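You operate a simulated robot arm through the tools that you are given. There is no shell and no other tool. Be economical: measure what you need, move in short steps, check, and stop when the job is done.

Carry out the task below with a simulated robot arm. There is one attempt and no reset: what you move stays moved.

TASK
Put the spool of blue thread on the thin yellow folder.
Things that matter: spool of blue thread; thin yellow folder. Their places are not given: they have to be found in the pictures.

It is judged by the outcome, as a careful person would: the job done as asked, and still so three seconds after it is handed in. It fails if anything else is knocked over, pushed out of place, dropped, spilled or broken.

THE ROBOT
A 6-joint arm with a two-finger parallel gripper, fixed in place. Base frame: the origin is at the foot of the arm, x ahead of it, y to its left, z up. Lengths are in mm, angles in degrees, forces in N, time in s.
With the tool pointing down near the work surface it reaches from about 260 to 680 mm from the base axis. Its first joint turns from -66.0 to 66.0 degrees. Payload 2.9 kg.
Tool frame: the origin (TCP) lies between the finger pads and is the grasp point; the fingertips stand 30 mm ahead of it; z points along the fingers, y is the line along which they close. The gripper opens to 110 mm. The fingers are 20 mm wide and 10 mm thick; the gripper's body (48 by 112 mm) begins 55 mm behind the TCP.
Orientation is that of the tool frame in the base frame, as a unit quaternion [w, x, y, z]. With the fingers straight down and closing along the base's y, the tool's x points along the base's -x, its y along +y and its z along -z.

THE INTERFACE
- The arm moves only by the tool arm_command. Its arguments are lists of equal length, an entry for each row: "jaw": the opening, from 0 (shut) to 1 (fully open); "delta_pos": the shift along the tool's x, y, z in mm, a list of three; "twist": the turn about the tool's z in degrees. In form: {"jaw": [jaw, ...], "delta_pos": [[tx, ty, tz], ...], "twist": [twist, ...]}. A call has 1 to 20 rows; each row shifts and turns the commanded pose from where the row before left it, along the tool's axes as they then stand. A row lasts 0.2 s, in which the tool goes at most 50 mm and 8.6 degrees; a call with a longer step from one row to the next is refused whole, and so is a gripper value outside its range. A pose out of reach is approached as far as the arm can. The call stops where the force on the tool passes 40 N (or 10 N more than at its start, if that is more) or the arm is blocked; 0.2 s more then pass. The fingers move at their own pace (about 108 mm/s each) and stop on an object; they squeeze with about 21 N. The grip force told is the motor's: it shows also when the fingers shut on nothing. Time passes only in rows, and 0.2 s behind the last, so rows that do not move let the fingers close. It gives the time, the measured TCP pose, the force on the tool (base axes), the opening and the grip force at its end, in the units of the frame above (readings bear some noise).
- Cameras (640 x 400 px; columns grow to the right, rows downward): "scene" is fixed at [72.8, 434.9, 1373.9]; the picture's right is [-0.78, -0.63, 0.00], its down [-0.42, 0.52, -0.75] and it looks along [0.47, -0.58, -0.66] (base axes); focal length 281 px, centre (320, 200). "wrist" rides on the gripper at [-36, 0, -57] in the tool frame; the picture's right is [0.00, -1.00, 0.00], its down [0.97, 0.00, -0.24] and it looks along [0.24, 0.00, 0.97] (tool axes); focal length 218 px, centre (320, 200).
- get_image(camera): a new picture of that camera. No time passes.
- point_at(camera, pixels): for up to 12 pixels [column, row] of the newest picture of that camera ("zoom" is the newest enlarged one), the place [x, y, z] in the base frame of the surface seen there, good to about 2 mm. No time passes.
- inspect(camera, box): a new picture of the part [left, top, right, bottom] of that camera's present view, enlarged. No time passes.
- sign_off(): hands the job in; it is judged then, once.

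Work in short steps. Measure before you move; look again where a grasp or a placing could have gone wrong, and mend it. You have 60 turns and 16 pictures in all, the two below and enlarged ones among them. Open the gripper and draw the arm clear of the work before you hand the job in, unless the task says otherwise; then end with one line.

The tools are called after "Request:" as a command line: name --argument value ..., lists and objects as JSON in quotes. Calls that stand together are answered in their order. arm_command: Moves the arm, as the interface text tells. Its arguments: {"type":"object","properties":{"jaw":{"type":"array"},"delta_pos":{"type":"array"},"twist":{"type":"array"}},"required":["jaw","delta_pos","twist"]} The other tools are called the same way: get_image (camera) takes a picture; point_at (camera, pixels) gives the place of the surface under pixels of a picture; inspect (camera, box) takes an enlarged picture of a part of a camera's view; sign_off () hands the job in.

At the start:

```text
t: 0.0
position: [439.8, 30.7, 1129.3]
ee_rot: [0.0, 0.0, 1.0, 0.0]
contact_force: [0.6, -0.3, 1.1]
grip_width: 110.1
grasp_force: 0.1
```

scene: 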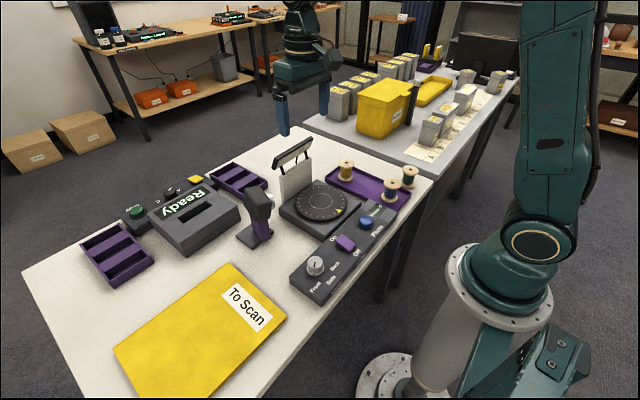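
wrist: 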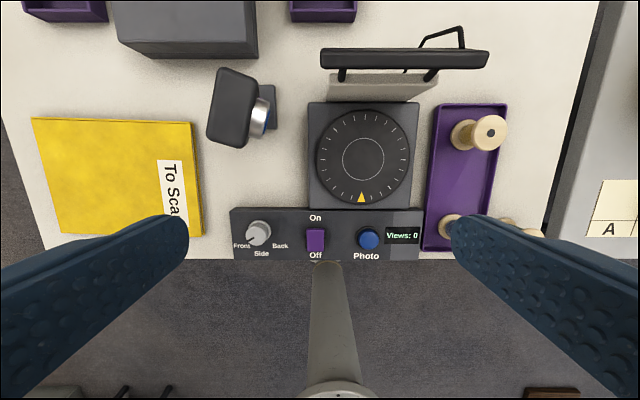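

I see three spools on the purple tray around scene (345,170), (409,175), (390,190); I enlarge them to tell the thread colours.

Request:
inspect --camera "scene" --box '[310, 140, 440, 222]'

Request:
point_at --camera "scene" --pixels '[[230, 264], [285, 316], [115, 350], [190, 330], [170, 330], [205, 310]]'

```text
4.88 times, centred on (375, 181) of scene
```

zoom: 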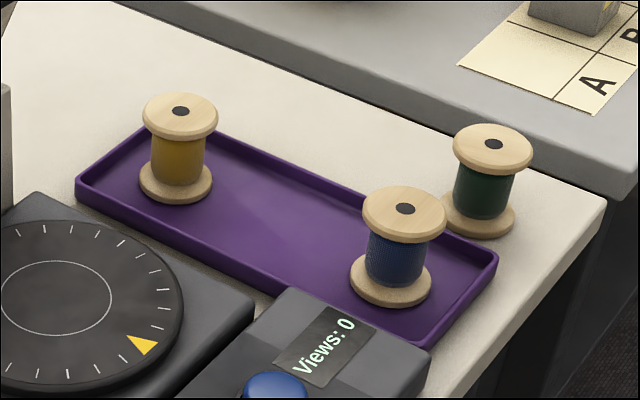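

```text
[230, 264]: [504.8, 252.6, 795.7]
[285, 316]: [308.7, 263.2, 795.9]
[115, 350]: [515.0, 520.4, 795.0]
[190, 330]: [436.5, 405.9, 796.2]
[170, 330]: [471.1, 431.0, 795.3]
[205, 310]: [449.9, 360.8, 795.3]
```

The blue spool is the front one, at zoom (404,210), with the green one close by at (493,144). I measure both, plus the tray and the neighbouring console.

Request:
point_at --camera "zoom" --pixels '[[368, 208], [440, 215], [395, 190], [410, 234], [395, 260], [390, 296], [458, 150], [528, 160], [490, 130], [496, 165], [330, 285], [497, 258]]'

Request:
point_at --camera "wrist" --pixels '[[424, 249], [505, 110], [410, 240], [450, 216], [500, 220], [470, 170], [404, 235], [35, 120], [62, 230], [190, 125]]'

```text
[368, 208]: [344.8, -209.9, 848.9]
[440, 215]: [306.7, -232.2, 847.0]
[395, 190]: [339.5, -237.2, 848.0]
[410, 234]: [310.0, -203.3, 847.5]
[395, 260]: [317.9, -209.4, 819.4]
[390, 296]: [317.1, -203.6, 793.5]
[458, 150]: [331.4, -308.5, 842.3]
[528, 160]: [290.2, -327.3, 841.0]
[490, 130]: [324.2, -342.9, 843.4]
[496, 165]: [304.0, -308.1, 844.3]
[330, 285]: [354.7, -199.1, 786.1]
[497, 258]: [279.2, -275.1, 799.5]
```

```text
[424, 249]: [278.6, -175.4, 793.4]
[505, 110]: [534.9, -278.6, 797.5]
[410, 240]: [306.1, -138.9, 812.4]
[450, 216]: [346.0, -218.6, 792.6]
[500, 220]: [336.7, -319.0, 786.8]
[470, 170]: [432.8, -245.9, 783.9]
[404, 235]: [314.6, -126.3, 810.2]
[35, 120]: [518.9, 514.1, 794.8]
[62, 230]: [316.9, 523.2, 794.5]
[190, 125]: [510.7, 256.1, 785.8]
```

Blue spool's axis is about (325, -220.5), top z 848, base about 785, and the green one is roughly 105 mm further in -y. I move above it, high up, and look from there.

Request:
arm_command --jaw '[1, 1, 1, 1, 1, 1, 1, 1]' --delta_pos '[[16.4, -35.9, 21.3], [16.4, -35.9, 21.3], [16.4, -35.9, 21.3], [16.4, -35.9, 21.3], [16.4, -35.9, 21.3], [16.4, -35.9, 21.3], [16.4, -35.8, 21.5], [0, 0, 0]]' --twist '[0, 0, 0, 0, 0, 0, 0, 0]'

Request:
get_image --camera "wrist"

```text
t: 1.8
position: [325.4, -220.8, 979.1]
ee_rot: [0.0, 0.0, 1.0, 0.001]
contact_force: [0.0, 0.3, 1.0]
grip_width: 110.1
grasp_force: 0.0
```

```text
12 pictures are left
```

wrist: 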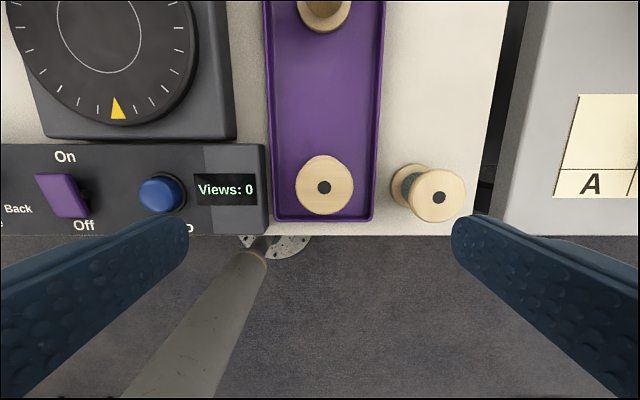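

The blue spool's top shows at (324,186), radius about 29 px, with the tray rims at columns 272 and 375. I measure the flange edges and the rims.

Request:
point_at --camera "wrist" --pixels '[[298, 186], [350, 186], [324, 160], [324, 210], [270, 186], [278, 186], [372, 186], [378, 186], [324, 219], [324, 222], [440, 172], [440, 218]]'

```text
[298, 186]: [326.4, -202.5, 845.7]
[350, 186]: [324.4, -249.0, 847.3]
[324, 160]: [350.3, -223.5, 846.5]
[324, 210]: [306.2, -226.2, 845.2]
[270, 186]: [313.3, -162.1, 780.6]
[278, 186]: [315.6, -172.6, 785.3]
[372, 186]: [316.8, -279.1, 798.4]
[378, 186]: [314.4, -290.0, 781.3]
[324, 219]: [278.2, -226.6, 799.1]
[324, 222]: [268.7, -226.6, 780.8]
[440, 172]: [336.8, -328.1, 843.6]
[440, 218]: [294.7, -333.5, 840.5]
```

The flange spans y -201..-250 and x 304..351, and the tray's inner walls are at about y -178 and -276. I set the opening to about 68 mm, centre at y -224, and descend in steps.

Request:
arm_command --jaw '[0.62, 0.62, 0.62, 0.62, 0.62, 0.62]' --delta_pos '[[-0.5, -3.3, 0], [0, 0, 30], [0, 0, 30], [0, 0, 25], [0, 0, 10], [0, 0, 0]]' --twist '[0, 0, 0, 0, 0, 0]'

Request:
get_image --camera "wrist"

```text
t: 3.2
position: [327.0, -224.7, 884.8]
ee_rot: [0.0, 0.0, 1.0, 0.0]
contact_force: [0.2, 0.1, 0.5]
grip_width: 68.0
grasp_force: 0.0
```

```text
11 pictures are left
```

wrist: 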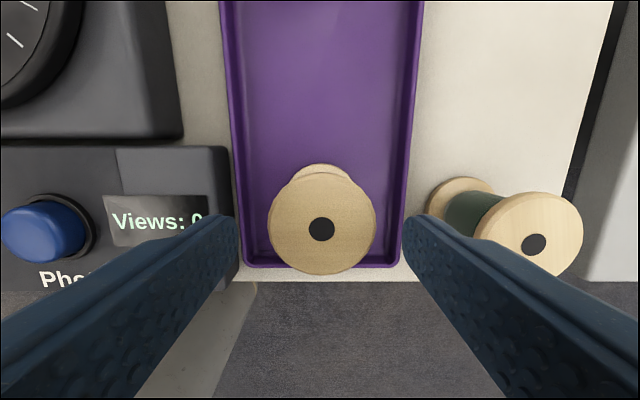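

The spool lies midway between the fingers (hole at (322,229), fingers at 237 and 405). I go on down to TCP z 822.

Request:
arm_command --jaw '[0.62, 0.62, 0.62, 0.62, 0.62]' --delta_pos '[[0, 0, 20], [0, 0, 20], [0, 0, 15], [0, 0, 8], [0, 0, 0]]' --twist '[0, 0, 0, 0, 0]'

Request:
get_image --camera "wrist"

```text
t: 4.4
position: [326.1, -224.0, 821.7]
ee_rot: [-0.001, 0.0, 1.0, 0.0]
contact_force: [-0.1, -0.7, 0.0]
grip_width: 68.4
grasp_force: 0.1
```

```text
10 pictures are left
```

wrist: 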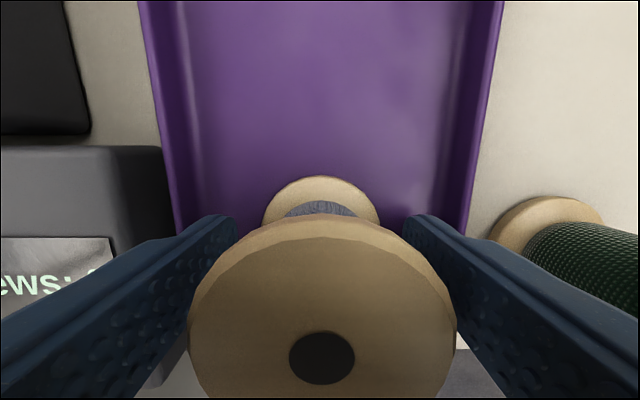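

No contact, and the fingers stand inside the tray on both sides of the spool. I close, then lift slightly.

Request:
arm_command --jaw '[0.62, 0.3, 0.3, 0.3, 0.3]' --delta_pos '[[0, 0, 2], [0, 0, 0], [0, 0, 0], [0, 0, 0], [0, 0, 0]]' --twist '[0, 0, 0, 0, 0]'

Request:
arm_command --jaw '[0.3, 0.3, 0.3, 0.3]' --delta_pos '[[0, 0, -5], [0, 0, -15], [0, 0, -20], [0, 0, 0]]' --twist '[0, 0, 0, 0]'

Request:
get_image --camera "wrist"

```text
t: 5.6
position: [326.4, -224.2, 819.8]
ee_rot: [0.001, 0.0, 1.0, 0.0]
contact_force: [0.7, 0.4, -0.3]
grip_width: 50.6
grasp_force: 20.9
```

```text
t: 6.6
position: [326.7, -224.4, 857.5]
ee_rot: [0.0, 0.001, 1.0, 0.0]
contact_force: [0.4, 0.0, -1.1]
grip_width: 50.5
grasp_force: 20.9
```

```text
9 pictures are left
```

wrist: 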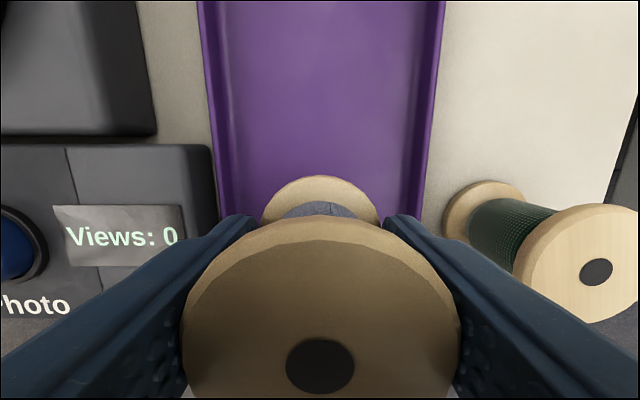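

The spool is lifted, upright, 50.5 mm wide in the grip. I check the heights of the tall things along the way while raising it.

Request:
point_at --camera "scene" --pixels '[[258, 192], [292, 147], [308, 140], [257, 220], [276, 166]]'

Request:
arm_command --jaw '[0.3, 0.3, 0.3, 0.3, 0.3, 0.3]' --delta_pos '[[0, 0, -30], [0, 0, -40], [0, 0, -40], [0, 0, -40], [0, 0, -40], [0, 0, -20]]' --twist '[0, 0, 0, 0, 0, 0]'

```text
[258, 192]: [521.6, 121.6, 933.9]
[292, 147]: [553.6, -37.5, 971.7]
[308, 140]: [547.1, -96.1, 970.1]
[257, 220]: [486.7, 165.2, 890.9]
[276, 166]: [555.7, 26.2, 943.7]
```

```text
t: 8.0
position: [326.8, -224.0, 1070.2]
ee_rot: [0.0, 0.0, 1.0, -0.001]
contact_force: [-0.3, -0.4, -0.7]
grip_width: 50.6
grasp_force: 21.2
```

The tallest thing tops out near z 972 and the spool's base is now at about 1035, so the way is clear. I travel to above (415, 390) on the folder in 16 steps.

Request:
arm_command --jaw '[0.3, 0.3, 0.3, 0.3, 0.3, 0.3, 0.3, 0.3, 0.3, 0.3, 0.3, 0.3, 0.3, 0.3, 0.3, 0.3, 0.3, 0.3]' --delta_pos '[[-5.5, 38.4, 0], [-5.5, 38.4, 0], [-5.5, 38.4, 0], [-5.5, 38.4, 0], [-5.5, 38.4, 0], [-5.5, 38.4, 0], [-5.5, 38.4, 0], [-5.5, 38.4, 0], [-5.5, 38.4, 0], [-5.5, 38.4, 0], [-5.5, 38.4, 0], [-5.5, 38.4, 0], [-5.5, 38.4, 0], [-5.5, 38.4, 0], [-5.5, 38.4, 0], [-5.5, 38.4, 0], [0, 0, 0], [0, 0, 0]]' --twist '[0, 0, 0, 0, 0, 0, 0, 0, 0, 0, 0, 0, 0, 0, 0, 0, 0, 0]'

Request:
get_image --camera "wrist"

Request:
get_image --camera "scene"

```text
t: 11.8
position: [413.6, 389.0, 1070.7]
ee_rot: [0.0, -0.001, 1.0, 0.0]
contact_force: [0.5, -0.7, -0.1]
grip_width: 50.5
grasp_force: 21.3
```

```text
8 pictures are left
```

wrist: 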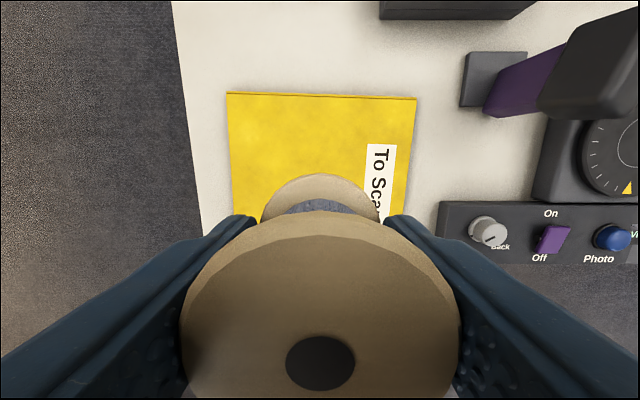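

```text
7 pictures are left
```

scene: 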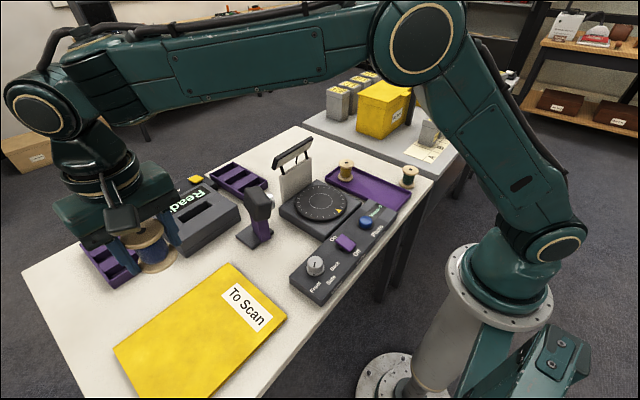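

The spool is over the folder's middle and everything else stands as before. I descend to TCP z 845, about 15 mm above resting height.

Request:
arm_command --jaw '[0.3, 0.3, 0.3, 0.3, 0.3, 0.3, 0.3, 0.3]' --delta_pos '[[0, 0, 40], [0, 0, 40], [0, 0, 40], [0, 0, 40], [0, 0, 35], [0, 0, 20], [0, 0, 10], [0, 0, 0]]' --twist '[0, 0, 0, 0, 0, 0, 0, 0]'

Request:
inspect --camera "scene" --box '[110, 230, 300, 350]'

```text
t: 13.6
position: [413.9, 391.1, 844.8]
ee_rot: [0.0, -0.001, 1.0, -0.001]
contact_force: [0.4, -0.1, -0.4]
grip_width: 50.4
grasp_force: 21.0
```

```text
3.33 times, centred on (205, 290) of scene
```

zoom: 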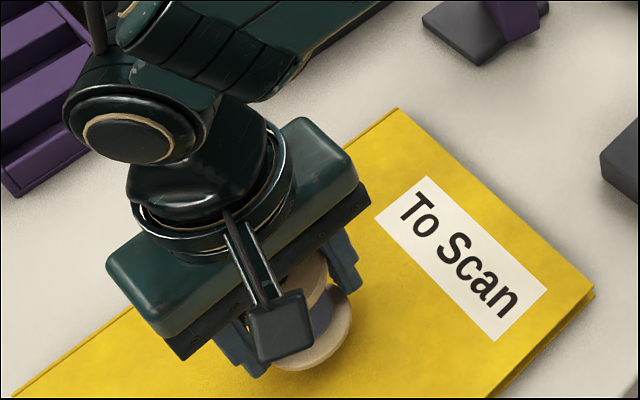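

The spool hangs just over plain yellow folder. I lower in small steps to feel for contact, expected around TCP z 830.

Request:
arm_command --jaw '[0.3, 0.3, 0.3, 0.3, 0.3]' --delta_pos '[[0, 0, 4], [0, 0, 4], [0, 0, 3], [0, 0, 2], [0, 0, 0]]' --twist '[0, 0, 0, 0, 0]'

```text
t: 14.8
position: [413.6, 389.7, 832.0]
ee_rot: [0.001, 0.0, 1.0, 0.001]
contact_force: [-0.4, 0.1, -0.7]
grip_width: 50.6
grasp_force: 21.4
```

No contact yet at z 832; I go on by 1 mm at a time.

Request:
arm_command --jaw '[0.3, 0.3]' --delta_pos '[[0, 0, 1], [0, 0, 0]]' --twist '[0, 0]'

Request:
arm_command --jaw '[0.3, 0.3]' --delta_pos '[[0, 0, 1], [0, 0, 0]]' --twist '[0, 0]'

```text
t: 15.4
position: [414.2, 389.1, 830.2]
ee_rot: [0.0, -0.001, 1.0, 0.001]
contact_force: [-0.1, 0.2, 0.3]
grip_width: 50.4
grasp_force: 20.9
```

```text
t: 16.0
position: [414.3, 389.3, 830.0]
ee_rot: [-0.001, 0.0, 1.0, 0.0]
contact_force: [-0.3, 0.4, -1.1]
grip_width: 50.5
grasp_force: 21.3
```

Still no clear force; two more 1 mm steps.

Request:
arm_command --jaw '[0.3, 0.3]' --delta_pos '[[0, 0, 1], [0, 0, 0]]' --twist '[0, 0]'

Request:
arm_command --jaw '[0.3, 0.3]' --delta_pos '[[0, 0, 0.7], [0, 0, 0]]' --twist '[0, 0]'

```text
t: 16.6
position: [412.7, 390.3, 829.1]
ee_rot: [0.0, 0.001, 1.0, 0.0]
contact_force: [-1.0, -1.0, 1.9]
grip_width: 50.5
grasp_force: 21.1
```

```text
t: 17.2
position: [414.2, 388.9, 828.7]
ee_rot: [0.001, 0.0, 1.0, 0.001]
contact_force: [-2.4, -3.3, 11.6]
grip_width: 50.3
grasp_force: 21.4
```

The upward force rose to 11.6 N, so the spool rests on the folder. I open gradually to about 70 mm, then rise straight up.

Request:
arm_command --jaw '[0.3, 0.48, 0.52, 0.58, 0.66, 0.66]' --delta_pos '[[0, 0, -0.5], [0, 0, 0], [0, 0, 0], [0, 0, 0], [0, 0, 0], [0, 0, 0]]' --twist '[0, 0, 0, 0, 0, 0]'

Request:
arm_command --jaw '[0.66, 0.66, 0.66, 0.66, 0.66, 0.66, 0.66, 0.66]' --delta_pos '[[0, 0, -10], [0, 0, -25], [0, 0, -40], [0, 0, -40], [0, 0, -40], [0, 0, -40], [0, 0, -40], [0, 0, 0]]' --twist '[0, 0, 0, 0, 0, 0, 0, 0]'

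Request:
get_image --camera "scene"

Request:
get_image --camera "wrist"

```text
t: 18.6
position: [414.4, 390.4, 828.2]
ee_rot: [0.0, 0.0, 1.0, 0.0]
contact_force: [-0.4, 1.0, -0.9]
grip_width: 72.5
grasp_force: 0.0
```

```text
t: 20.4
position: [413.3, 390.0, 1063.1]
ee_rot: [0.0, 0.0, 1.0, 0.0]
contact_force: [0.1, -0.1, -0.1]
grip_width: 72.8
grasp_force: 0.0
```

```text
5 pictures are left
```

scene: 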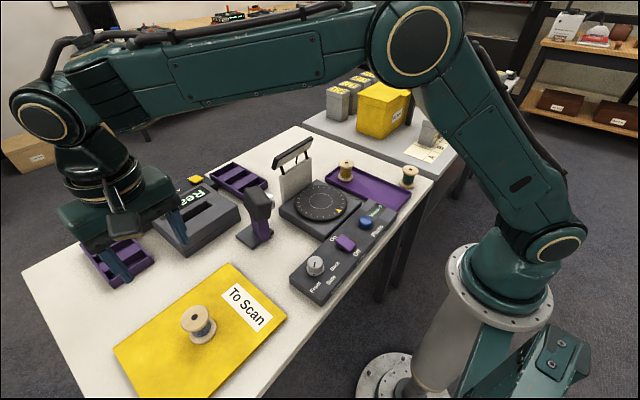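

```text
4 pictures are left
```

wrist: 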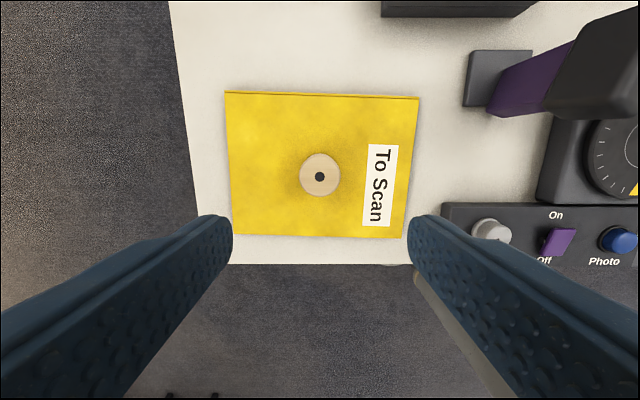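

The spool stands upright on the folder (scene (198,323)), nothing else has shifted, and the arm is clear with the gripper open, so I hand in.

Request:
sign_off

```text
The job is handed in.
```

The blue thread spool is standing upright near the middle of the thin yellow folder, and nothing else was moved.
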